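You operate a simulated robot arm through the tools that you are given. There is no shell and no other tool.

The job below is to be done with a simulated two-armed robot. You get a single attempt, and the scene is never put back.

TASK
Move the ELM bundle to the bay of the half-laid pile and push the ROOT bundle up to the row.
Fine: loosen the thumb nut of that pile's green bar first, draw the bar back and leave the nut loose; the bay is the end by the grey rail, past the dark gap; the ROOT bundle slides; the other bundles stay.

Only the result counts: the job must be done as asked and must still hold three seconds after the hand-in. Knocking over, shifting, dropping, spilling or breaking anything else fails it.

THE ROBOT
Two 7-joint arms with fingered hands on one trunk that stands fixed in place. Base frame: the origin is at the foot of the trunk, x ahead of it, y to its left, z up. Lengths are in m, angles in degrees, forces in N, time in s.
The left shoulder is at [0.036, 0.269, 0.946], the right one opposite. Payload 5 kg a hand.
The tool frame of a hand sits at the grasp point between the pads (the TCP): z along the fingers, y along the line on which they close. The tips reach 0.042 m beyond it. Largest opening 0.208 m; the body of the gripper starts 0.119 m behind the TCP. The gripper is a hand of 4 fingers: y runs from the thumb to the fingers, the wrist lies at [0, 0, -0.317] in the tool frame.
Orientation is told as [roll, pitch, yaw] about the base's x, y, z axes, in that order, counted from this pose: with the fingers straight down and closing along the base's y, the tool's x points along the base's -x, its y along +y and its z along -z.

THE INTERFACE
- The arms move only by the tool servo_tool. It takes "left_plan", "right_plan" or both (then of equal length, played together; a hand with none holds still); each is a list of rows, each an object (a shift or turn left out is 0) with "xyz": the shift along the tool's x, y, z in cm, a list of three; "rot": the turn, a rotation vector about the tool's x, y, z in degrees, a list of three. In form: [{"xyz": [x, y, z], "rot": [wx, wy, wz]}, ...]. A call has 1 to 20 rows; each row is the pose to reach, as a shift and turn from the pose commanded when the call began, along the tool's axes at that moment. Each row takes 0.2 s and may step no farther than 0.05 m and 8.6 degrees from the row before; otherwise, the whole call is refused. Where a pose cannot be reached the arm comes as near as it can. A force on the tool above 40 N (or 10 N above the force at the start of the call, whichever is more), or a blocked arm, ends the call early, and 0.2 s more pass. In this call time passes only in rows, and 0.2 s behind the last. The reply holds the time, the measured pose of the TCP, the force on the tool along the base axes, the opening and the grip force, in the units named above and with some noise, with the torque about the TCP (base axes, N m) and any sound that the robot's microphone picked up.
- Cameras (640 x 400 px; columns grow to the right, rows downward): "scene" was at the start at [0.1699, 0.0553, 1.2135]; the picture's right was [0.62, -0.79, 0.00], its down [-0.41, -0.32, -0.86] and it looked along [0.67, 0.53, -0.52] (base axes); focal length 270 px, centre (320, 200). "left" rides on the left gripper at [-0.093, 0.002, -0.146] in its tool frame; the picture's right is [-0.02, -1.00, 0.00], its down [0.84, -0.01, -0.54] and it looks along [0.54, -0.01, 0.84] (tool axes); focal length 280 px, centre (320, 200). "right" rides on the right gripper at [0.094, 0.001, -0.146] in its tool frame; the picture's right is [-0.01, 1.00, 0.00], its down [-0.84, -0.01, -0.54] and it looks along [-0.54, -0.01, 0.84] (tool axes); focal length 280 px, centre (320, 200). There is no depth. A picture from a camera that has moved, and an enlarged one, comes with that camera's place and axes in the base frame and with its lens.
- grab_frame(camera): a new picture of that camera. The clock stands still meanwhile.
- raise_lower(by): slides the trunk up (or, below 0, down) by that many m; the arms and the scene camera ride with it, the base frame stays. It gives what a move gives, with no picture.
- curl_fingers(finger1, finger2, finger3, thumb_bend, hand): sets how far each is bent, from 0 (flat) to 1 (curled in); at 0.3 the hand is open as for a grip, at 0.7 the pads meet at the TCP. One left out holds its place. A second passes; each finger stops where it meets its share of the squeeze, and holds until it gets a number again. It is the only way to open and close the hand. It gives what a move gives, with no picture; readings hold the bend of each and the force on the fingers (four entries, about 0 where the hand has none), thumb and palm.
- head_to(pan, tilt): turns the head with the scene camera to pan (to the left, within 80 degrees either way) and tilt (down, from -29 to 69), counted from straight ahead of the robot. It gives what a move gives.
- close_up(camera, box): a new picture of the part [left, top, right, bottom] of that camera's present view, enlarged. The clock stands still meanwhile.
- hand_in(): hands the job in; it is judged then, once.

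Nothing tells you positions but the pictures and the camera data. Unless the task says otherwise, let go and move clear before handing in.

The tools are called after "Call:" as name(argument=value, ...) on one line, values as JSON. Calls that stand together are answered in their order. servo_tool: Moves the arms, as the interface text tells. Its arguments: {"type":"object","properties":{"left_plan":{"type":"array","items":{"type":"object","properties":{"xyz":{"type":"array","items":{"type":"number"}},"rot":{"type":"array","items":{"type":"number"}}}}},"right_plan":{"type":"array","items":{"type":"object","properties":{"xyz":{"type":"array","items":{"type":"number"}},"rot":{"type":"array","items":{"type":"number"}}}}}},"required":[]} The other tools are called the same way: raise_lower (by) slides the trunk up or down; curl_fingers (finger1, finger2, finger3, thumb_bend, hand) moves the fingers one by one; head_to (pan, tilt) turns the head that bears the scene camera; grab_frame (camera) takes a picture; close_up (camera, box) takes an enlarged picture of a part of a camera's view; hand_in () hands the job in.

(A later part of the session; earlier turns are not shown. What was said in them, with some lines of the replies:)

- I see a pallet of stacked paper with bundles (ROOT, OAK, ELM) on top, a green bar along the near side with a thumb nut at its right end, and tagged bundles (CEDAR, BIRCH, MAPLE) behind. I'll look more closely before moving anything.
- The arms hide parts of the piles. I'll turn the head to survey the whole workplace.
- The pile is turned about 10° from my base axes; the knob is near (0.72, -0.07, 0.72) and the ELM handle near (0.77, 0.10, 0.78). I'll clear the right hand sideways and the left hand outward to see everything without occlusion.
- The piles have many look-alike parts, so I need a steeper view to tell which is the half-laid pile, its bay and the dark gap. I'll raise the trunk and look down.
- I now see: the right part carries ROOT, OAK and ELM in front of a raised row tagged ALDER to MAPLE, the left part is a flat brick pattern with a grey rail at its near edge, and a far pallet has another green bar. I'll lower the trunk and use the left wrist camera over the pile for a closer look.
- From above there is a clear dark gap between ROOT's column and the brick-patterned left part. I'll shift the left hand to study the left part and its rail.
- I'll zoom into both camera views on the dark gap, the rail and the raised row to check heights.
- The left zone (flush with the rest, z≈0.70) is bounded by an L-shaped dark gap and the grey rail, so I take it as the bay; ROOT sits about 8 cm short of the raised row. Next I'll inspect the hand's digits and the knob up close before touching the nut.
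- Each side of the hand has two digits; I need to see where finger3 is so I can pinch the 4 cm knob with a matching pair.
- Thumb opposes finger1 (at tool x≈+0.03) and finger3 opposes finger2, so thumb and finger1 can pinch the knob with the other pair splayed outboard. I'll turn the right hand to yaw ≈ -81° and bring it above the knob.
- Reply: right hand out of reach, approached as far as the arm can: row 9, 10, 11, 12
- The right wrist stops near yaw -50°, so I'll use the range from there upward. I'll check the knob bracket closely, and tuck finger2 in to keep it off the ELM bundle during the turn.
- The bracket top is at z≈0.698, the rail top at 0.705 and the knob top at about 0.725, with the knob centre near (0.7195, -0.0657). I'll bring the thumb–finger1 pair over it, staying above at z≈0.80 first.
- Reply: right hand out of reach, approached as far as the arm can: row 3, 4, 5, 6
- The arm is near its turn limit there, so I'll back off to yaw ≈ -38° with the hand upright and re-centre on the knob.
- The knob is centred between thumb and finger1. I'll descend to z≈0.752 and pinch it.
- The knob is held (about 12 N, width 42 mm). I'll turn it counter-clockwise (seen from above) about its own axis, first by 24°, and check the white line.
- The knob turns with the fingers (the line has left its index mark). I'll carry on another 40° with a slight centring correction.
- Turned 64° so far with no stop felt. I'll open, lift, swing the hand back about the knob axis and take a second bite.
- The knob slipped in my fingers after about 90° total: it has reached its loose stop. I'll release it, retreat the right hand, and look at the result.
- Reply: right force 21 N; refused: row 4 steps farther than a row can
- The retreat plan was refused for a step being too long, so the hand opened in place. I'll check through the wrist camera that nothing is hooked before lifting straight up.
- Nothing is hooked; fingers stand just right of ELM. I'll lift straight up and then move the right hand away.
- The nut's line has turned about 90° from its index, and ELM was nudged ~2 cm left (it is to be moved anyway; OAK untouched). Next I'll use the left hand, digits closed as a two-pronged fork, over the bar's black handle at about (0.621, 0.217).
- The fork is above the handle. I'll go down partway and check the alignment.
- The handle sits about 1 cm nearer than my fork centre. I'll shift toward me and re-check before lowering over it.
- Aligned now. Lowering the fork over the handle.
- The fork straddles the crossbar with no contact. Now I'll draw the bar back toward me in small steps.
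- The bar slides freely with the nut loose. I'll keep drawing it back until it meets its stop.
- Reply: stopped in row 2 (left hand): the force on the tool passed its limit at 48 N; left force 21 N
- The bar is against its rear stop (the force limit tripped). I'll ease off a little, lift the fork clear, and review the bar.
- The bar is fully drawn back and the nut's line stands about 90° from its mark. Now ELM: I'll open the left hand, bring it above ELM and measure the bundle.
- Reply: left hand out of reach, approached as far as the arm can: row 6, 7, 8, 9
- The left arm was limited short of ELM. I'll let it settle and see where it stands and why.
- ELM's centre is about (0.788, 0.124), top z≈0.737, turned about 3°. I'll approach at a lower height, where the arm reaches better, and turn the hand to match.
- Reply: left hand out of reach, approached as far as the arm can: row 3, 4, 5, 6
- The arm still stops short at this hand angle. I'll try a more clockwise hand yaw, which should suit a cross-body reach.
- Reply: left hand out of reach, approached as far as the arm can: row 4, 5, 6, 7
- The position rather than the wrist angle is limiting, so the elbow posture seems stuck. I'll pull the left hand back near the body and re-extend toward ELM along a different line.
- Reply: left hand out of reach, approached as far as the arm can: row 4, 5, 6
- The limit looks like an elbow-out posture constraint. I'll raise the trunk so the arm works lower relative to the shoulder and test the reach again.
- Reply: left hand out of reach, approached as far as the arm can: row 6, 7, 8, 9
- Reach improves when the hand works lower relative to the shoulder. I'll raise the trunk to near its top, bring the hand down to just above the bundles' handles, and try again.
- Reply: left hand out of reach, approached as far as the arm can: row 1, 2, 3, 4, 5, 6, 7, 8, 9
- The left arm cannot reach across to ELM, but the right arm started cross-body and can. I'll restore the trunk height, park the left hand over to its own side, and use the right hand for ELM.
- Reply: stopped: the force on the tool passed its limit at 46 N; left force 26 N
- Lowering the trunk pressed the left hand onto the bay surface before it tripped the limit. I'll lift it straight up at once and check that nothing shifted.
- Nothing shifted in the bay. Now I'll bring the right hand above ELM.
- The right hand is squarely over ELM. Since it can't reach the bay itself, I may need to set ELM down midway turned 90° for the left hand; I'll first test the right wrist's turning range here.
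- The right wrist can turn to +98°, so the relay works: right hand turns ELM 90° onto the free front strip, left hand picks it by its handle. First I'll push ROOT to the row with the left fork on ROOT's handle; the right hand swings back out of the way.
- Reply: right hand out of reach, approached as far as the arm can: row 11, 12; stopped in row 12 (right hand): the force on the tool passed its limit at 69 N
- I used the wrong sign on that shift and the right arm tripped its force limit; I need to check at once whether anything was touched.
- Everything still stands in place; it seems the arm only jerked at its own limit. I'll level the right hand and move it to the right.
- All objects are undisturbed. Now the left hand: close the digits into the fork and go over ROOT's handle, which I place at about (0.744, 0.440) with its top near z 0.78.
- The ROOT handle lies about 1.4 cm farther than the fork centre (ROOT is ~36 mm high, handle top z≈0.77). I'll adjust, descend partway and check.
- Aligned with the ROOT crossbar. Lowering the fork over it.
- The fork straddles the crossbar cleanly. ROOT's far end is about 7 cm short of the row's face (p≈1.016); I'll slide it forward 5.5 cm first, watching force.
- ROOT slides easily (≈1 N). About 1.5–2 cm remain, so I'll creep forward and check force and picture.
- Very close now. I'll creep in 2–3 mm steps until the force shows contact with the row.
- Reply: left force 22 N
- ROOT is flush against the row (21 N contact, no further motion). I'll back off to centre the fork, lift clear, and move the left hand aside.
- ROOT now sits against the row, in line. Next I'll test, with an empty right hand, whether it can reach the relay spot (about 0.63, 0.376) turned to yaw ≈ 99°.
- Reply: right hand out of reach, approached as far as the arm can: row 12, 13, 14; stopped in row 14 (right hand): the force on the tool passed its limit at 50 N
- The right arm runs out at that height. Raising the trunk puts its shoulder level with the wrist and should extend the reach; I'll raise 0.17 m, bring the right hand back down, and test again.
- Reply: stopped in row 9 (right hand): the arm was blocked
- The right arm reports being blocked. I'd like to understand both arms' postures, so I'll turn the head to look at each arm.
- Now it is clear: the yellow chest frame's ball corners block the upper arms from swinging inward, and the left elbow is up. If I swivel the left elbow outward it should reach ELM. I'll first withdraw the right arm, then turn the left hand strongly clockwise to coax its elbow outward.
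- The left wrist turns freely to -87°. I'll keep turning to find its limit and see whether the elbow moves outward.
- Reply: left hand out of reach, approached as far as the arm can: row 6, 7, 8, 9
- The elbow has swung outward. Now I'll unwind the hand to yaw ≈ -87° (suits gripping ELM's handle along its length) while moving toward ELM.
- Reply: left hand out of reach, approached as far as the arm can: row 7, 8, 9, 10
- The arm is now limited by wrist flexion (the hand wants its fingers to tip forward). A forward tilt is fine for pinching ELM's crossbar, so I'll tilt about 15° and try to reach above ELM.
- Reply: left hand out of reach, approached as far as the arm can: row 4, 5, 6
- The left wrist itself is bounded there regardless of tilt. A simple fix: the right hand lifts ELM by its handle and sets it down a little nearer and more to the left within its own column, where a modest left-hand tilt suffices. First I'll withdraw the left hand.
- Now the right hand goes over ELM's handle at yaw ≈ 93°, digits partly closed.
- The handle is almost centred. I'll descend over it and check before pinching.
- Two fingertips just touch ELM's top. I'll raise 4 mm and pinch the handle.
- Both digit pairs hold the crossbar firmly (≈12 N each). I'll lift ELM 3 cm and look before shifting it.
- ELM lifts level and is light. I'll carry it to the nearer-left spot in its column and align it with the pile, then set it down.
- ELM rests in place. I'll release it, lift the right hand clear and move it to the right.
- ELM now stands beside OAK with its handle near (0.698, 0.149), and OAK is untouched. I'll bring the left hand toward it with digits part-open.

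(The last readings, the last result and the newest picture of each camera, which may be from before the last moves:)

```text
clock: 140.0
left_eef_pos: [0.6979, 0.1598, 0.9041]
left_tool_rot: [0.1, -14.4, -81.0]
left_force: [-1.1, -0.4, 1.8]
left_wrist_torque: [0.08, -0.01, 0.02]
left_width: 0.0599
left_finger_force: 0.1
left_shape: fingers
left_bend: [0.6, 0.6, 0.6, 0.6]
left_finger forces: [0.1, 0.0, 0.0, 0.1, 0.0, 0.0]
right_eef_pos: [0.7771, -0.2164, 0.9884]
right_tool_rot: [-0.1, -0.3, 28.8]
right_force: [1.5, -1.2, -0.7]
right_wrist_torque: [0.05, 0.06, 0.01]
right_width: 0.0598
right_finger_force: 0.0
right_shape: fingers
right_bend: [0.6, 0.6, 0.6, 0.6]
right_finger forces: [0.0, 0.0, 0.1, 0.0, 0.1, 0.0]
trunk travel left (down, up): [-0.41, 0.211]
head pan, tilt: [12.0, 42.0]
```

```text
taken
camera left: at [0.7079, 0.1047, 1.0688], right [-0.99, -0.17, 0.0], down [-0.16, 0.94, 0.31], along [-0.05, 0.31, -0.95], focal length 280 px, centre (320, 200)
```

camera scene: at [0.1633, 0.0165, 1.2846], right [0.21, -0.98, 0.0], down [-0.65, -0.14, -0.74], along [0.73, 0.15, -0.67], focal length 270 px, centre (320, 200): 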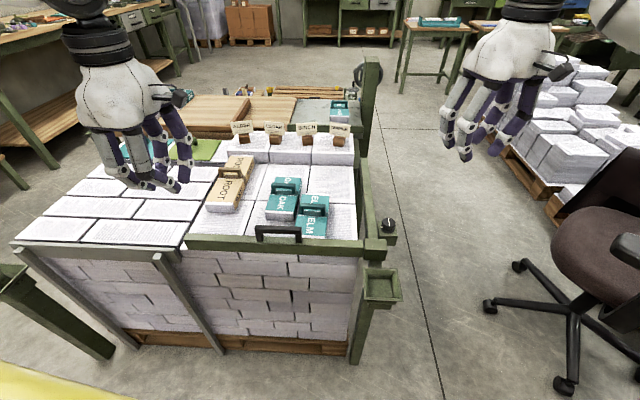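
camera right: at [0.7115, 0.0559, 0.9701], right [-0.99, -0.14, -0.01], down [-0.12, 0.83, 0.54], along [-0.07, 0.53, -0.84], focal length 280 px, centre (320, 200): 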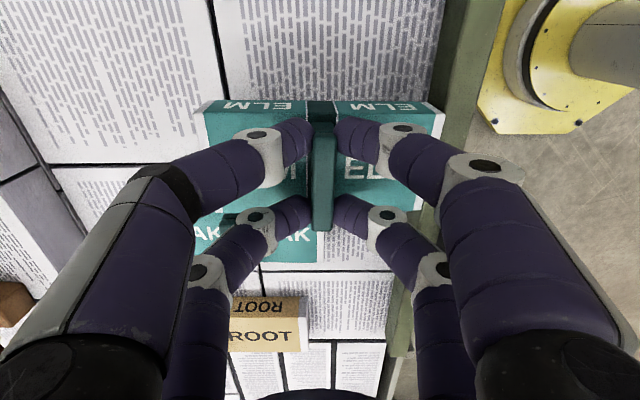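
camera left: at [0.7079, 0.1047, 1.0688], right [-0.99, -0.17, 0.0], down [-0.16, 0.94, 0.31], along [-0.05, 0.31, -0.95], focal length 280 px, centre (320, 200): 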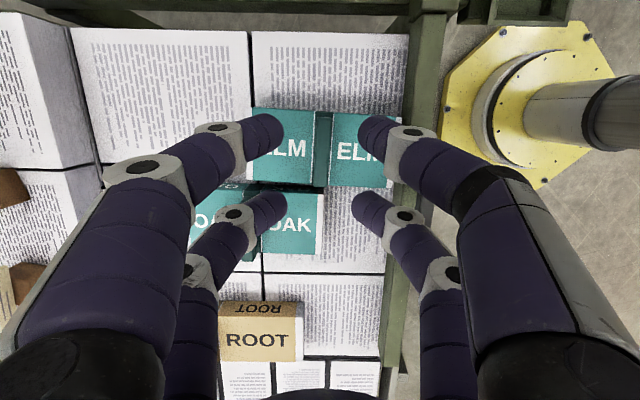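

The left hand reaches the spot with a 14° tilt, and the handle appears exactly where expected. I'll descend onto it.

Call:
servo_tool(left_plan=[{"xyz": [0.8, -0.05, 3.6]}, {"xyz": [1.5, -0.1, 7]}, {"xyz": [2.0, -0.15, 9.2]}, {"xyz": [2.34, -0.15, 10.6]}])

Call:
close_up(camera="left", box=[160, 20, 480, 260])

Call:
close_up(camera="scene", box=[250, 130, 350, 240])

```text
clock: 141.0
left_eef_pos: [0.6979, 0.1573, 0.7936]
left_tool_rot: [0.2, -14.3, -81.1]
left_force: [-0.1, -0.3, -0.2]
left_wrist_torque: [0.01, 0.01, -0.03]
left_width: 0.0599
left_finger_force: 0.0
left_shape: fingers
left_bend: [0.6, 0.6, 0.6, 0.6]
left_finger forces: [0.1, 0.0, 0.0, 0.0, 0.0, 0.0]
right_eef_pos: [0.7774, -0.2147, 0.9894]
right_tool_rot: [-0.1, -0.3, 28.8]
right_force: [-0.1, 1.0, -0.7]
right_wrist_torque: [-0.01, 0.06, 0.01]
right_width: 0.0601
right_finger_force: 0.0
right_shape: fingers
right_bend: [0.6, 0.6, 0.6, 0.6]
right_finger forces: [0.0, 0.1, 0.1, 0.0, 0.0, 0.0]
trunk travel left (down, up): [-0.41, 0.211]
head pan, tilt: [12.0, 42.0]
```

```text
1.67 times, centred on (320, 140) of left
camera zoom: at [0.7062, 0.1021, 0.959], right [-0.99, -0.17, 0.0], down [-0.16, 0.94, 0.31], along [-0.05, 0.31, -0.95], focal length 467 px, centre (320, 300)
```

zoom: 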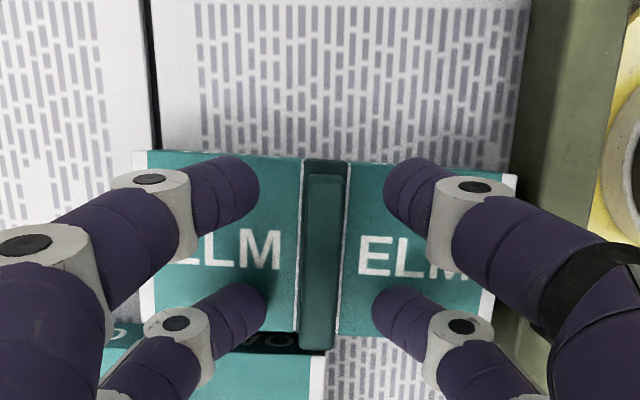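

```text
3.64 times, centred on (300, 185) of scene
camera zoom: at [0.1636, 0.0172, 1.2845], right [0.21, -0.98, 0.0], down [-0.65, -0.14, -0.74], along [0.73, 0.15, -0.67], focal length 981 px, centre (393, 254)
```

zoom: 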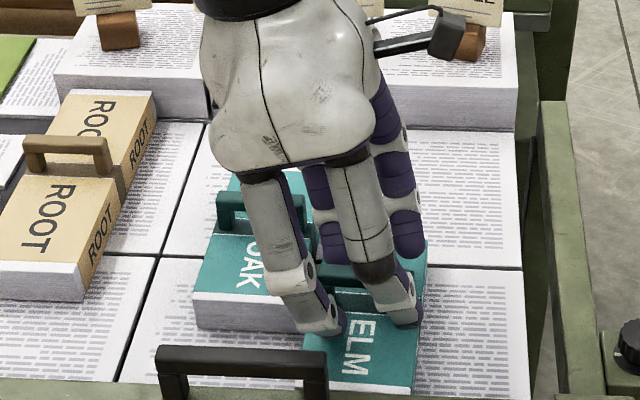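

Call:
curl_fingers(hand="left", finger1=0.75, finger2=0.75, finger3=0.75, thumb_bend=0.75)

Call:
close_up(camera="left", box=[160, 20, 480, 260])

```text
clock: 142.0
left_eef_pos: [0.6971, 0.1567, 0.7946]
left_tool_rot: [0.0, -14.3, -81.0]
left_force: [0.5, 0.0, 0.3]
left_wrist_torque: [0.03, -0.03, -0.01]
left_width: 0.0202
left_finger_force: 24.1
left_shape: fingers
left_bend: [0.66, 0.67, 0.68, 0.68]
left_finger forces: [13.3, 11.2, 9.8, 0.0, 13.4, 0.1]
right_eef_pos: [0.7766, -0.2137, 0.9905]
right_tool_rot: [0.0, -0.3, 28.8]
right_force: [0.0, 0.1, -0.6]
right_wrist_torque: [0.01, 0.0, 0.02]
right_width: 0.0599
right_finger_force: 0.1
right_shape: fingers
right_bend: [0.6, 0.6, 0.6, 0.6]
right_finger forces: [0.0, 0.1, 0.1, 0.0, 0.1, 0.1]
trunk travel left (down, up): [-0.41, 0.211]
head pan, tilt: [12.0, 42.0]
```

```text
1.67 times, centred on (320, 140) of left
camera zoom: at [0.7059, 0.1021, 0.9595], right [-0.99, -0.17, 0.0], down [-0.16, 0.94, 0.31], along [-0.06, 0.31, -0.95], focal length 467 px, centre (320, 300)
```

zoom: 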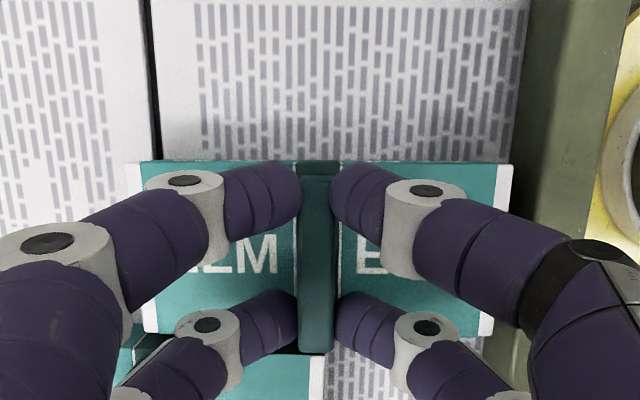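

ELM's handle is firmly held by all four left digits. Lifting it straight up.

Call:
servo_tool(left_plan=[{"xyz": [-0.25, 0, -0.97]}, {"xyz": [-0.75, 0, -2.9]}, {"xyz": [-1.5, 0, -5.8]}, {"xyz": [-2.5, 0, -9.7]}, {"xyz": [-3.5, 0, -13.6]}])

Call:
grab_frame(camera="scene")

Call:
close_up(camera="scene", box=[220, 90, 380, 230])

```text
clock: 143.2
left_eef_pos: [0.6985, 0.1567, 0.9335]
left_tool_rot: [0.0, -14.3, -81.2]
left_force: [-0.7, -0.6, -2.5]
left_wrist_torque: [0.01, -0.07, 0.02]
left_width: 0.0201
left_finger_force: 23.9
left_shape: fingers
left_bend: [0.66, 0.67, 0.71, 0.68]
left_finger forces: [13.0, 11.2, 10.2, 0.1, 13.5, 0.0]
right_eef_pos: [0.7768, -0.2155, 0.9916]
right_tool_rot: [-0.3, -0.5, 28.8]
right_force: [-0.6, 0.1, 0.0]
right_wrist_torque: [0.02, -0.08, -0.02]
right_width: 0.0601
right_finger_force: 0.1
right_shape: fingers
right_bend: [0.6, 0.6, 0.6, 0.6]
right_finger forces: [0.0, 0.0, 0.0, 0.0, 0.1, 0.0]
trunk travel left (down, up): [-0.41, 0.211]
head pan, tilt: [12.0, 42.0]
```

```text
taken
camera scene: at [0.1628, 0.017, 1.2847], right [0.21, -0.98, 0.0], down [-0.65, -0.14, -0.74], along [0.73, 0.15, -0.67], focal length 270 px, centre (320, 200)
```

scene: 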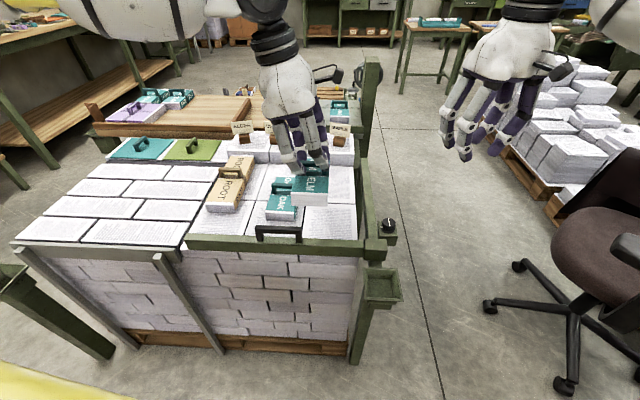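

```text
2.86 times, centred on (300, 160) of scene
camera zoom: at [0.1628, 0.017, 1.2847], right [0.21, -0.98, 0.0], down [-0.65, -0.14, -0.74], along [0.73, 0.15, -0.67], focal length 771 px, centre (377, 314)
```

zoom: 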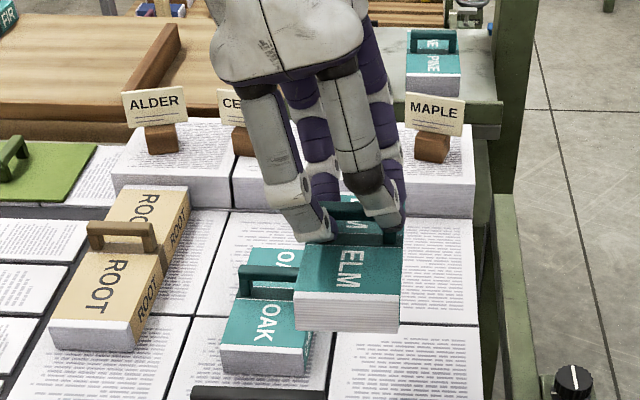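

ELM is in the air and level enough. I'll carry it at this height over OAK and ROOT to above the bay by the grey rail.

Call:
servo_tool(left_plan=[{"xyz": [1.5, 0.03, -0.38]}, {"xyz": [4.4, 0.09, -1.12]}, {"xyz": [7.4, 0.16, -1.89]}, {"xyz": [10.4, 0.22, -2.65]}, {"xyz": [13.4, 0.29, -3.41]}, {"xyz": [16.4, 0.35, -4.18]}, {"xyz": [19.4, 0.41, -4.94]}, {"xyz": [22.4, 0.48, -5.71]}, {"xyz": [25.4, 0.54, -6.47]}, {"xyz": [28.4, 0.6, -7.24]}, {"xyz": [31.4, 0.67, -8.0]}, {"xyz": [34.4, 0.73, -8.77]}, {"xyz": [37.4, 0.8, -9.53]}, {"xyz": [40.4, 0.86, -10.3]}, {"xyz": [43.4, 0.92, -11.06]}, {"xyz": [46.4, 0.99, -11.82]}, {"xyz": [49, 1.04, -12.49]}, {"xyz": [50.3, 1.07, -12.82]}])

Call:
head_to(pan=35, tilt=42)

Call:
grab_frame(camera="scene")

Call:
grab_frame(camera="left")

```text
clock: 147.0
left_eef_pos: [0.6276, 0.6726, 0.9354]
left_tool_rot: [0.1, -14.4, -81.0]
left_force: [0.0, -1.0, -1.4]
left_wrist_torque: [-0.01, -0.01, -0.02]
left_width: 0.0199
left_finger_force: 23.7
left_shape: fingers
left_bend: [0.66, 0.67, 0.71, 0.68]
left_finger forces: [12.7, 11.1, 10.1, 0.1, 13.1, 0.0]
right_eef_pos: [0.7776, -0.2142, 0.9887]
right_tool_rot: [-0.2, -0.3, 28.8]
right_force: [-0.4, -0.1, -1.1]
right_wrist_torque: [0.03, -0.03, 0.0]
right_width: 0.06
right_finger_force: 0.0
right_shape: fingers
right_bend: [0.6, 0.6, 0.6, 0.6]
right_finger forces: [0.0, 0.0, 0.1, 0.0, 0.0, 0.1]
trunk travel left (down, up): [-0.41, 0.211]
head pan, tilt: [12.0, 42.0]
```

```text
clock: 147.8
left_eef_pos: [0.6274, 0.6713, 0.934]
left_tool_rot: [0.0, -14.4, -81.0]
left_force: [0.1, 0.7, -2.4]
left_wrist_torque: [0.0, 0.01, 0.03]
left_width: 0.0197
left_finger_force: 23.1
left_shape: fingers
left_bend: [0.66, 0.67, 0.71, 0.68]
left_finger forces: [12.8, 11.1, 10.1, 0.0, 13.0, 0.0]
right_eef_pos: [0.7773, -0.2144, 0.9896]
right_tool_rot: [-0.3, -0.3, 28.9]
right_force: [0.1, 0.1, -0.4]
right_wrist_torque: [-0.02, 0.01, 0.03]
right_width: 0.06
right_finger_force: 0.0
right_shape: fingers
right_bend: [0.6, 0.6, 0.6, 0.6]
right_finger forces: [0.1, 0.1, 0.0, 0.1, 0.0, 0.1]
trunk travel left (down, up): [-0.41, 0.211]
head pan, tilt: [35.0, 42.0]
```

```text
taken
camera scene: at [0.15, 0.0477, 1.2846], right [0.57, -0.82, 0.0], down [-0.55, -0.38, -0.74], along [0.61, 0.43, -0.67], focal length 270 px, centre (320, 200)
```

scene: 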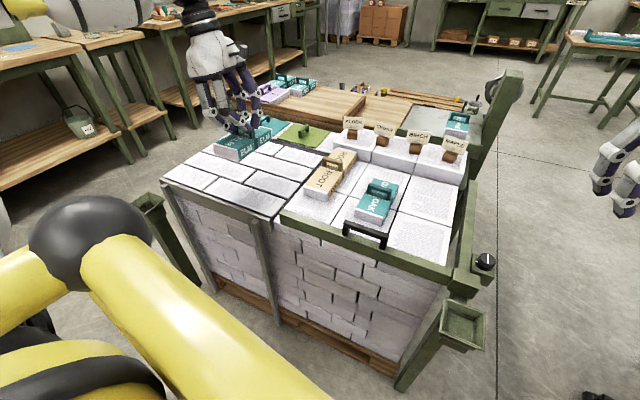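

```text
taken
camera left: at [0.6364, 0.6163, 1.0999], right [-0.99, -0.17, 0.0], down [-0.16, 0.94, 0.31], along [-0.06, 0.31, -0.95], focal length 280 px, centre (320, 200)
```

left: 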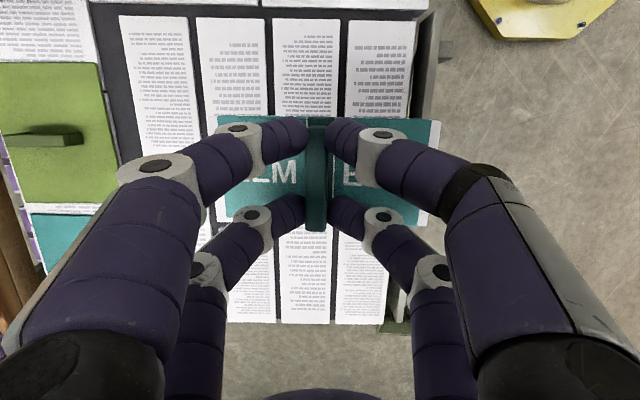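

ELM hangs over the bay. I'll check its level and the bay surface up close before lowering.

Call:
close_up(camera="scene", box=[170, 80, 330, 220])

Call:
close_up(camera="left", box=[160, 60, 480, 300])

Call:
close_up(camera="scene", box=[290, 130, 450, 260])

```text
2.86 times, centred on (250, 150) of scene
camera zoom: at [0.15, 0.0477, 1.2846], right [0.57, -0.82, 0.0], down [-0.55, -0.38, -0.74], along [0.61, 0.43, -0.67], focal length 771 px, centre (520, 343)
```

zoom: 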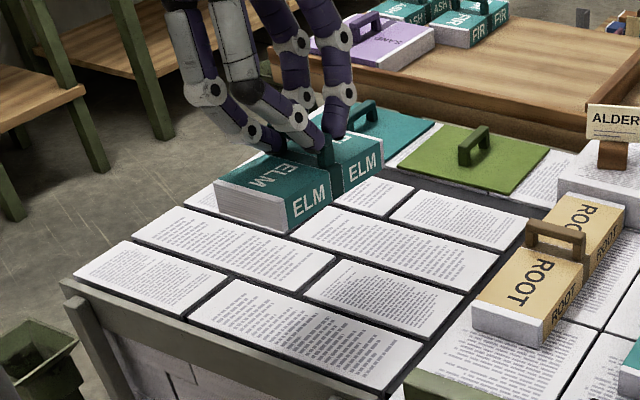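

```text
1.67 times, centred on (320, 180) of left
camera zoom: at [0.6364, 0.6163, 1.0999], right [-0.99, -0.17, 0.0], down [-0.16, 0.94, 0.31], along [-0.06, 0.31, -0.95], focal length 467 px, centre (320, 233)
```

zoom: 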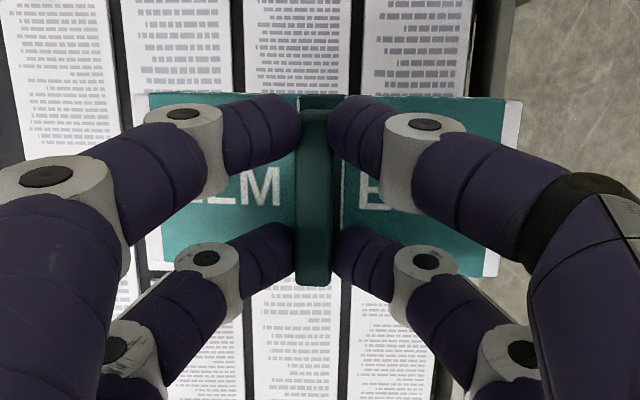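

```text
3.08 times, centred on (370, 195) of scene
camera zoom: at [0.15, 0.0477, 1.2846], right [0.57, -0.82, 0.0], down [-0.55, -0.38, -0.74], along [0.61, 0.43, -0.67], focal length 830 px, centre (166, 215)
```

zoom: 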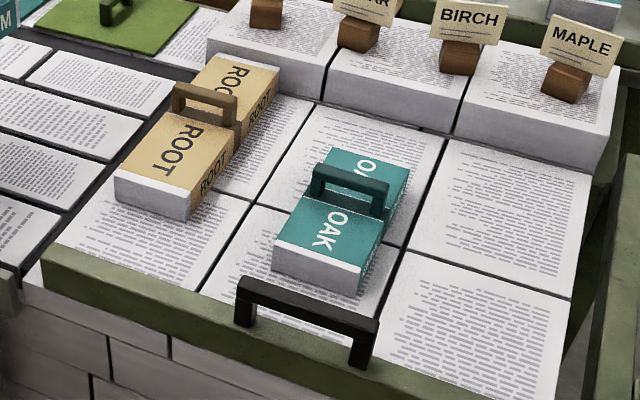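

ELM hangs level and the other bundles are in place. I'll shift slightly to the chosen spot near the grey rail and lower it to just above the bay surface.

Call:
servo_tool(left_plan=[{"xyz": [2, -0.4, -0.5]}, {"xyz": [3.86, -0.78, -0.98]}, {"xyz": [4.6, -0.78, 1.9]}, {"xyz": [5.6, -0.78, 5.8]}, {"xyz": [6.5, -0.78, 9.3]}, {"xyz": [7.0, -0.78, 11.3]}])

Call:
close_up(camera="scene", box=[150, 90, 290, 220])

Call:
grab_frame(camera="left")

```text
clock: 149.2
left_eef_pos: [0.6154, 0.7095, 0.805]
left_tool_rot: [0.1, -14.4, -81.0]
left_force: [0.1, 0.0, -2.5]
left_wrist_torque: [-0.03, -0.01, -0.02]
left_width: 0.0199
left_finger_force: 23.4
left_shape: fingers
left_bend: [0.66, 0.67, 0.71, 0.68]
left_finger forces: [12.8, 11.1, 10.1, 0.0, 13.1, 0.1]
right_eef_pos: [0.7776, -0.2126, 0.9899]
right_tool_rot: [-0.3, -0.2, 28.9]
right_force: [1.0, 0.6, 0.1]
right_wrist_torque: [-0.04, 0.01, -0.04]
right_width: 0.0598
right_finger_force: 0.0
right_shape: fingers
right_bend: [0.6, 0.6, 0.6, 0.6]
right_finger forces: [0.0, 0.0, 0.0, 0.0, 0.0, 0.0]
trunk travel left (down, up): [-0.41, 0.211]
head pan, tilt: [35.0, 42.0]
```

```text
3.08 times, centred on (220, 155) of scene
camera zoom: at [0.1502, 0.0481, 1.2845], right [0.57, -0.82, 0.0], down [-0.55, -0.38, -0.74], along [0.61, 0.43, -0.67], focal length 830 px, centre (628, 338)
```

zoom: 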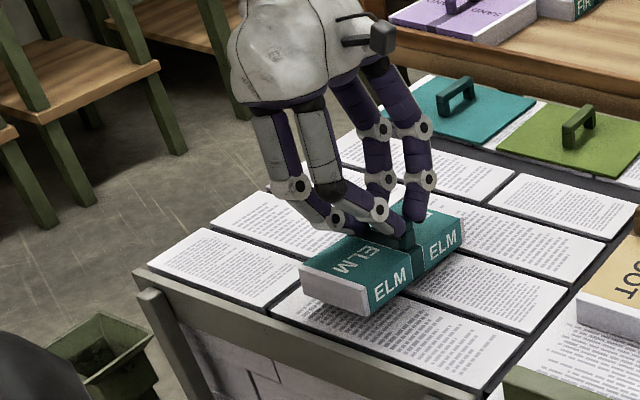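

```text
taken
camera left: at [0.6239, 0.6536, 0.9707], right [-0.99, -0.17, 0.0], down [-0.16, 0.94, 0.31], along [-0.05, 0.31, -0.95], focal length 280 px, centre (320, 200)
```

left: 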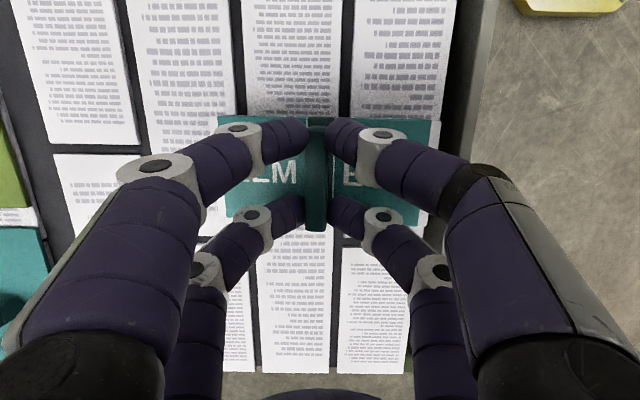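

Call:
servo_tool(left_plan=[{"xyz": [0.15, 0, 0.6]}, {"xyz": [0.22, 0, 0.9]}])

Call:
close_up(camera="scene", box=[180, 130, 270, 210])

```text
clock: 149.8
left_eef_pos: [0.6152, 0.7075, 0.7972]
left_tool_rot: [0.1, -14.5, -81.1]
left_force: [0.6, -0.5, -1.6]
left_wrist_torque: [-0.05, -0.09, -0.04]
left_width: 0.02
left_finger_force: 23.6
left_shape: fingers
left_bend: [0.66, 0.67, 0.71, 0.68]
left_finger forces: [13.4, 11.0, 9.7, 0.1, 13.7, 0.0]
right_eef_pos: [0.7775, -0.215, 0.9906]
right_tool_rot: [-0.1, -0.2, 28.8]
right_force: [-0.2, 0.3, 0.1]
right_wrist_torque: [0.0, 0.03, 0.02]
right_width: 0.0601
right_finger_force: 0.0
right_shape: fingers
right_bend: [0.6, 0.6, 0.6, 0.6]
right_finger forces: [0.1, 0.0, 0.1, 0.0, 0.0, 0.1]
trunk travel left (down, up): [-0.41, 0.211]
head pan, tilt: [35.0, 42.0]
```

```text
5.00 times, centred on (225, 170) of scene
camera zoom: at [0.15, 0.0478, 1.2846], right [0.57, -0.82, 0.0], down [-0.55, -0.38, -0.74], along [0.61, 0.43, -0.67], focal length 1349 px, centre (795, 350)
```

zoom: 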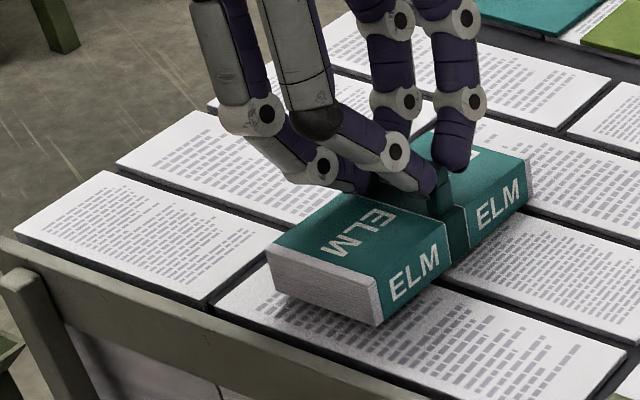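

Call:
servo_tool(left_plan=[{"xyz": [0.07, 0, 0.3]}])

Call:
close_up(camera="scene", box=[180, 130, 270, 210])

```text
clock: 150.2
left_eef_pos: [0.6145, 0.7084, 0.7941]
left_tool_rot: [0.1, -14.3, -81.1]
left_force: [-0.6, -0.7, 0.4]
left_wrist_torque: [-0.11, -0.11, -0.06]
left_width: 0.0197
left_finger_force: 24.8
left_shape: fingers
left_bend: [0.66, 0.67, 0.71, 0.68]
left_finger forces: [13.9, 11.2, 9.5, 0.1, 14.8, 0.0]
right_eef_pos: [0.7773, -0.2141, 0.9905]
right_tool_rot: [-0.2, -0.4, 28.8]
right_force: [0.2, -0.6, 0.0]
right_wrist_torque: [-0.03, 0.0, 0.03]
right_width: 0.0598
right_finger_force: 0.1
right_shape: fingers
right_bend: [0.6, 0.6, 0.6, 0.6]
right_finger forces: [0.1, 0.0, 0.1, 0.0, 0.0, 0.0]
trunk travel left (down, up): [-0.41, 0.211]
head pan, tilt: [35.0, 42.0]
```

```text
5.00 times, centred on (225, 170) of scene
camera zoom: at [0.1499, 0.0478, 1.2846], right [0.57, -0.82, 0.0], down [-0.55, -0.38, -0.74], along [0.61, 0.43, -0.67], focal length 1349 px, centre (795, 350)
```

zoom: 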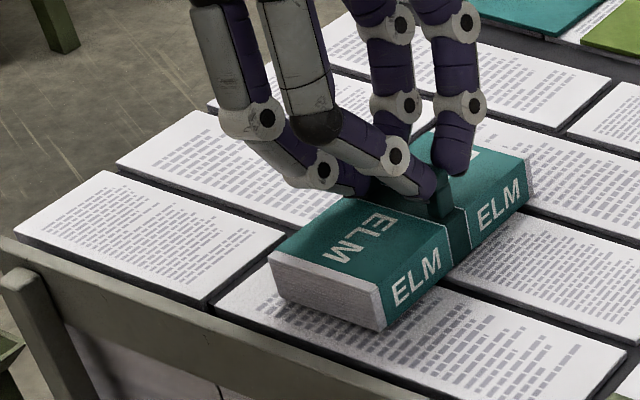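

ELM touches down (weight taken by the bay). I'll open the fingers and lift clear.

Call:
curl_fingers(hand="left", finger1=0.58, finger2=0.58, finger3=0.58, thumb_bend=0.58)

Call:
close_up(camera="scene", box=[180, 130, 270, 210])

Call:
servo_tool(left_plan=[{"xyz": [-0.25, 0, -0.97]}, {"xyz": [-0.74, 0, -2.9]}, {"xyz": [-1.5, 0, -5.8]}, {"xyz": [-2.5, 0, -9.7]}, {"xyz": [-3.5, 0, -13.6]}, {"xyz": [-4.4, 0, -17.4]}])

Call:
grab_frame(camera="scene")

Call:
close_up(camera="scene", box=[150, 110, 310, 230])

```text
clock: 151.2
left_eef_pos: [0.6148, 0.7079, 0.7953]
left_tool_rot: [0.0, -14.4, -81.0]
left_force: [0.1, -0.1, 0.4]
left_wrist_torque: [0.0, -0.01, 0.02]
left_width: 0.0755
left_finger_force: 0.1
left_shape: fingers
left_bend: [0.57, 0.57, 0.57, 0.57]
left_finger forces: [0.1, 0.1, 0.0, 0.0, 0.0, 0.1]
right_eef_pos: [0.7769, -0.2136, 0.9902]
right_tool_rot: [-0.2, -0.3, 28.8]
right_force: [0.0, -0.2, -0.1]
right_wrist_torque: [0.03, -0.03, -0.04]
right_width: 0.06
right_finger_force: 0.0
right_shape: fingers
right_bend: [0.6, 0.6, 0.6, 0.6]
right_finger forces: [0.0, 0.0, 0.1, 0.1, 0.0, 0.1]
trunk travel left (down, up): [-0.41, 0.211]
head pan, tilt: [35.0, 42.0]
```

```text
5.00 times, centred on (225, 170) of scene
camera zoom: at [0.1499, 0.0477, 1.2846], right [0.57, -0.82, 0.0], down [-0.55, -0.38, -0.74], along [0.61, 0.43, -0.67], focal length 1349 px, centre (795, 350)
```

zoom: 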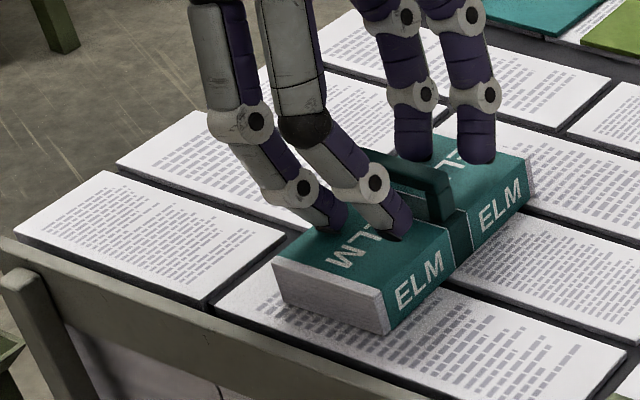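

```text
clock: 152.6
left_eef_pos: [0.614, 0.7124, 0.9773]
left_tool_rot: [0.1, -14.3, -81.0]
left_force: [0.3, -0.5, -0.4]
left_wrist_torque: [0.06, -0.01, 0.01]
left_width: 0.0754
left_finger_force: 0.2
left_shape: fingers
left_bend: [0.57, 0.57, 0.57, 0.57]
left_finger forces: [0.0, 0.0, 0.0, 0.1, 0.0, 0.1]
right_eef_pos: [0.7771, -0.2153, 0.9917]
right_tool_rot: [-0.1, -0.3, 28.8]
right_force: [0.7, -0.6, 0.2]
right_wrist_torque: [0.12, -0.04, 0.01]
right_width: 0.0597
right_finger_force: 0.0
right_shape: fingers
right_bend: [0.6, 0.6, 0.6, 0.6]
right_finger forces: [0.1, 0.0, 0.0, 0.0, 0.0, 0.1]
trunk travel left (down, up): [-0.41, 0.211]
head pan, tilt: [35.0, 42.0]
```

```text
taken
camera scene: at [0.1495, 0.0472, 1.2847], right [0.57, -0.82, 0.0], down [-0.55, -0.38, -0.74], along [0.61, 0.43, -0.67], focal length 270 px, centre (320, 200)
```

scene: 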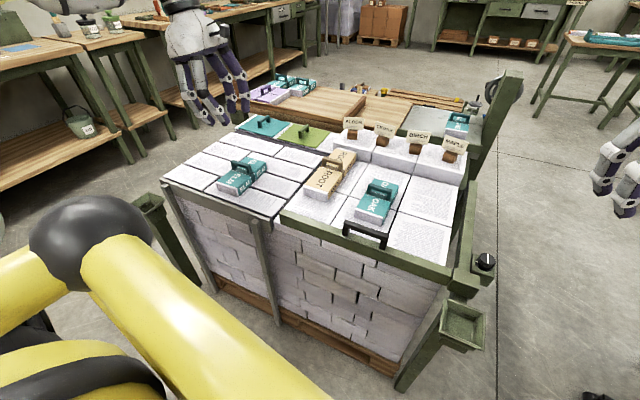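

```text
3.33 times, centred on (230, 170) of scene
camera zoom: at [0.1495, 0.0472, 1.2847], right [0.57, -0.82, 0.0], down [-0.55, -0.38, -0.74], along [0.61, 0.43, -0.67], focal length 899 px, centre (620, 300)
```

zoom: 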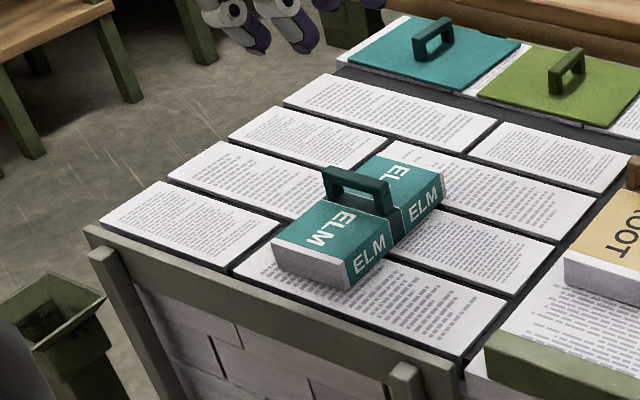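

ELM lies flat in the bay by the grey rail. I'll return trunk and head to the earlier viewpoint to verify OAK, the bar, the nut and ROOT against the previous pictures.

Call:
raise_lower(by=-0.085)

Call:
head_to(pan=12, tilt=42)

Call:
close_up(camera="scene", box=[240, 140, 420, 270])

Call:
close_up(camera="scene", box=[140, 110, 320, 240])

Call:
grab_frame(camera="scene")

```text
clock: 153.8
left_eef_pos: [0.6136, 0.7095, 0.8913]
left_tool_rot: [0.3, -14.4, -81.2]
left_force: [-0.4, 0.0, -0.5]
left_wrist_torque: [0.04, -0.07, -0.03]
left_width: 0.0753
left_finger_force: 0.1
left_shape: fingers
left_bend: [0.57, 0.57, 0.57, 0.57]
left_finger forces: [0.0, 0.0, 0.0, 0.1, 0.1, 0.1]
right_eef_pos: [0.7741, -0.2141, 0.9053]
right_tool_rot: [-0.2, -0.4, 28.9]
right_force: [-0.5, -0.4, 0.2]
right_wrist_torque: [0.02, -0.05, 0.01]
right_width: 0.0599
right_finger_force: 0.1
right_shape: fingers
right_bend: [0.6, 0.6, 0.6, 0.6]
right_finger forces: [0.1, 0.1, 0.0, 0.0, 0.0, 0.0]
trunk travel left (down, up): [-0.325, 0.296]
head pan, tilt: [35.0, 42.0]
```

```text
clock: 154.7
left_eef_pos: [0.6149, 0.7088, 0.8895]
left_tool_rot: [0.1, -14.5, -81.0]
left_force: [0.5, -0.4, -0.5]
left_wrist_torque: [0.0, -0.01, -0.02]
left_width: 0.0754
left_finger_force: 0.0
left_shape: fingers
left_bend: [0.57, 0.57, 0.57, 0.57]
left_finger forces: [0.1, 0.0, 0.1, 0.1, 0.0, 0.1]
right_eef_pos: [0.7753, -0.213, 0.9031]
right_tool_rot: [-0.2, -0.3, 28.8]
right_force: [0.2, 0.9, 0.0]
right_wrist_torque: [-0.01, 0.02, 0.0]
right_width: 0.0596
right_finger_force: 0.1
right_shape: fingers
right_bend: [0.6, 0.6, 0.6, 0.6]
right_finger forces: [0.0, 0.0, 0.0, 0.0, 0.1, 0.1]
trunk travel left (down, up): [-0.325, 0.296]
head pan, tilt: [12.0, 42.0]
```

```text
3.08 times, centred on (330, 205) of scene
camera zoom: at [0.181, 0.0172, 1.1964], right [0.21, -0.98, 0.0], down [-0.65, -0.14, -0.74], along [0.73, 0.15, -0.67], focal length 830 px, centre (289, 185)
```

zoom: 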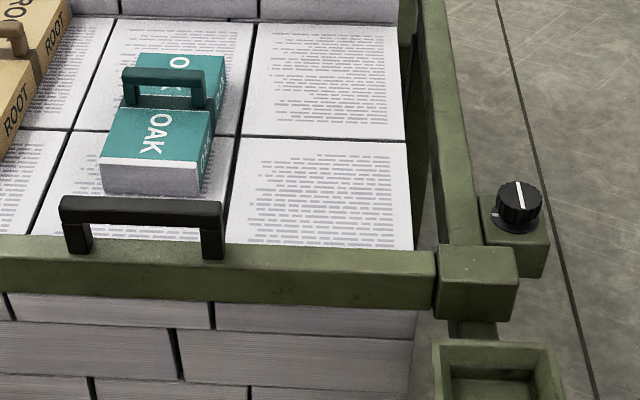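

```text
3.08 times, centred on (230, 175) of scene
camera zoom: at [0.181, 0.0172, 1.1964], right [0.21, -0.98, 0.0], down [-0.65, -0.14, -0.74], along [0.73, 0.15, -0.67], focal length 830 px, centre (597, 277)
```

zoom: 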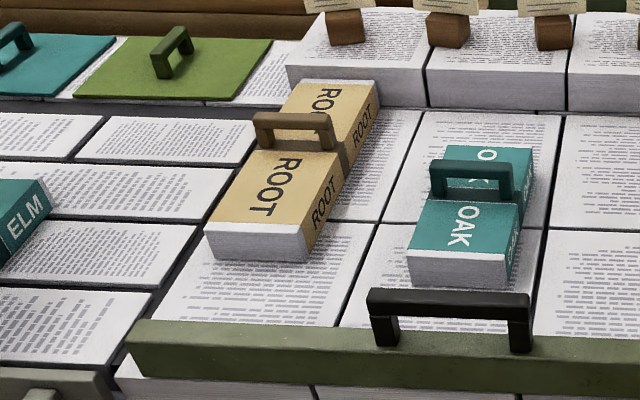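

```text
taken
camera scene: at [0.181, 0.0172, 1.1964], right [0.21, -0.98, 0.0], down [-0.65, -0.14, -0.74], along [0.73, 0.15, -0.67], focal length 270 px, centre (320, 200)
```

scene: 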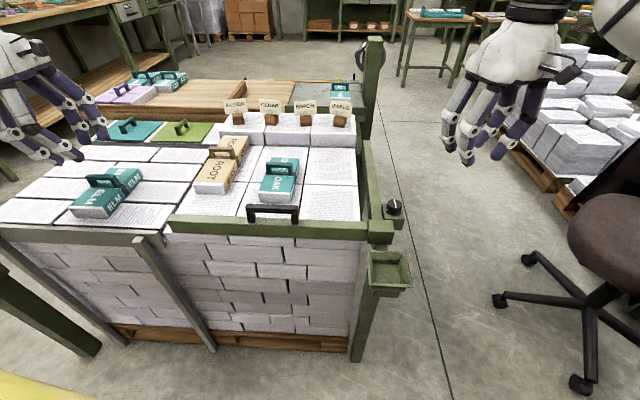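

OAK, the bar, the nut and the row match the earlier pictures. I'll take one closer look at the ROOT–row contact and at ELM, then move both hands well clear.

Call:
close_up(camera="scene", box=[210, 110, 270, 155])

Call:
servo_tool(left_plan=[{"xyz": [-0.7, 0, -2.9], "rot": [0, 3, 0]}, {"xyz": [-1.0, -2, -6], "rot": [0, 6, 0]}, {"xyz": [-1.0, -5, -9], "rot": [0, 9, 0]}, {"xyz": [2, -8, -11], "rot": [0, 12, 0]}, {"xyz": [5, -10, -12], "rot": [0, 14, 0]}], right_plan=[{"xyz": [0, -1, -2]}, {"xyz": [0, -2, -4]}, {"xyz": [0, -4, -6]}, {"xyz": [0, -6, -8]}, {"xyz": [0, -8, -10]}])

Call:
head_to(pan=35, tilt=42)

Call:
grab_frame(camera="scene")

Call:
close_up(camera="scene", box=[140, 110, 320, 240])

```text
8.89 times, centred on (240, 132) of scene
camera zoom: at [0.181, 0.0172, 1.1964], right [0.21, -0.98, 0.0], down [-0.65, -0.14, -0.74], along [0.73, 0.15, -0.67], focal length 2398 px, centre (1031, 800)
```

zoom: 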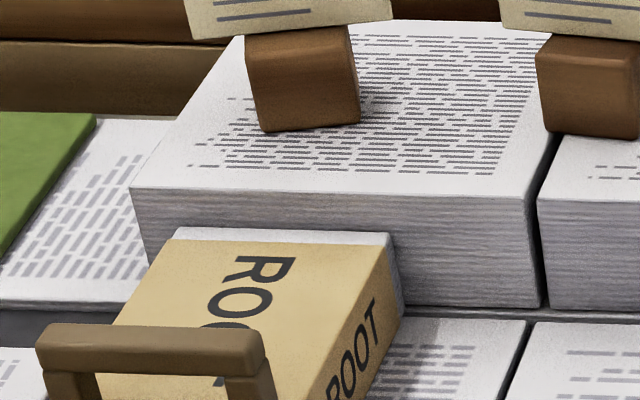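

```text
clock: 155.9
left_eef_pos: [0.5008, 0.7736, 0.9954]
left_tool_rot: [0.1, -0.4, -81.0]
left_force: [0.3, 0.0, 1.3]
left_wrist_torque: [-0.05, -0.03, -0.02]
left_width: 0.0755
left_finger_force: 0.1
left_shape: fingers
left_bend: [0.57, 0.57, 0.57, 0.57]
left_finger forces: [0.0, 0.1, 0.0, 0.0, 0.0, 0.0]
right_eef_pos: [0.8133, -0.2846, 1.0068]
right_tool_rot: [-0.1, -0.4, 28.9]
right_force: [0.3, 0.4, 1.6]
right_wrist_torque: [-0.08, -0.02, 0.0]
right_width: 0.0601
right_finger_force: 0.0
right_shape: fingers
right_bend: [0.6, 0.6, 0.6, 0.6]
right_finger forces: [0.0, 0.0, 0.0, 0.0, 0.0, 0.1]
trunk travel left (down, up): [-0.325, 0.296]
head pan, tilt: [12.0, 42.0]
```

```text
clock: 156.8
left_eef_pos: [0.5018, 0.7733, 0.9947]
left_tool_rot: [0.1, -0.5, -81.0]
left_force: [0.1, 0.3, -1.0]
left_wrist_torque: [0.03, 0.05, 0.02]
left_width: 0.0755
left_finger_force: 0.0
left_shape: fingers
left_bend: [0.57, 0.57, 0.57, 0.57]
left_finger forces: [0.0, 0.0, 0.0, 0.1, 0.1, 0.0]
right_eef_pos: [0.8135, -0.2849, 1.0055]
right_tool_rot: [-0.2, -0.3, 28.8]
right_force: [0.5, -0.3, 0.1]
right_wrist_torque: [-0.01, 0.0, 0.0]
right_width: 0.06
right_finger_force: 0.1
right_shape: fingers
right_bend: [0.6, 0.6, 0.6, 0.6]
right_finger forces: [0.0, 0.0, 0.1, 0.0, 0.2, 0.0]
trunk travel left (down, up): [-0.325, 0.296]
head pan, tilt: [35.0, 42.0]
```

```text
taken
camera scene: at [0.1678, 0.0476, 1.1964], right [0.57, -0.82, 0.0], down [-0.55, -0.38, -0.74], along [0.61, 0.43, -0.67], focal length 270 px, centre (320, 200)
```

scene: 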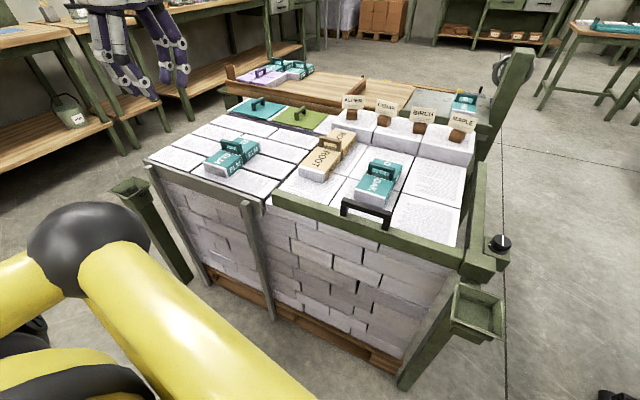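

```text
3.08 times, centred on (230, 175) of scene
camera zoom: at [0.1678, 0.0476, 1.1964], right [0.57, -0.82, 0.0], down [-0.55, -0.38, -0.74], along [0.61, 0.43, -0.67], focal length 830 px, centre (597, 277)
```

zoom: 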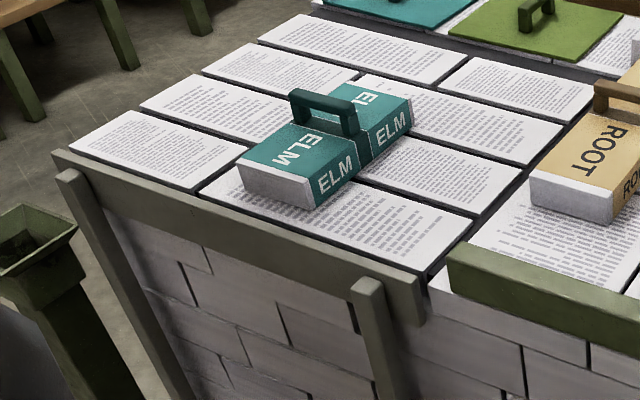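

The nut is loose and the bar is drawn back. ROOT sits flush against the row, ELM lies flat in the bay by the grey rail past the dark gap, OAK and the others have not moved, and both hands are clear. I'm handing in.

Call:
hand_in()

```text
The job is handed in.
```

I finished the job and handed it in. I don't have the verdict; what follows is what I saw in the last pictures before hand-in.

- **Nut and bar:** I turned the thumb nut about 90° to its loose stop and left it loose. The green bar then slid freely, and I drew it back about 4 cm to its rear stop.
- **ROOT:** I slid ROOT forward by its handle until it touched the row of ALDER, CEDAR, BIRCH and MAPLE. It sits flush against that row.
- **ELM:** It lies flat in the brick-patterned zone at the left, past the dark gap and about 3 cm from the edge by the grey rail. I took that zone to be the bay, since nothing else matched the description.
- **Others:** OAK, the row and its tags look just as they did in the earlier pictures.

Some contacts along the way were not planned:

- **ELM nudged:** the right hand opened too low after turning the nut and pushed ELM about 2 cm before I picked it up.
- **Hand on the bay:** lowering the trunk pressed the left hand onto the bay surface at about 46 N. Nothing had shifted when I checked afterwards.
- **Force trips:** the right arm tripped its force limit twice (69 N and 50 N) at the edge of its reach. I saw no sign that it touched anything on the pile.

Neither arm could take ELM the whole way. The right hand first set it down nearer and further left in its column, and the left hand carried it to the bay from there.
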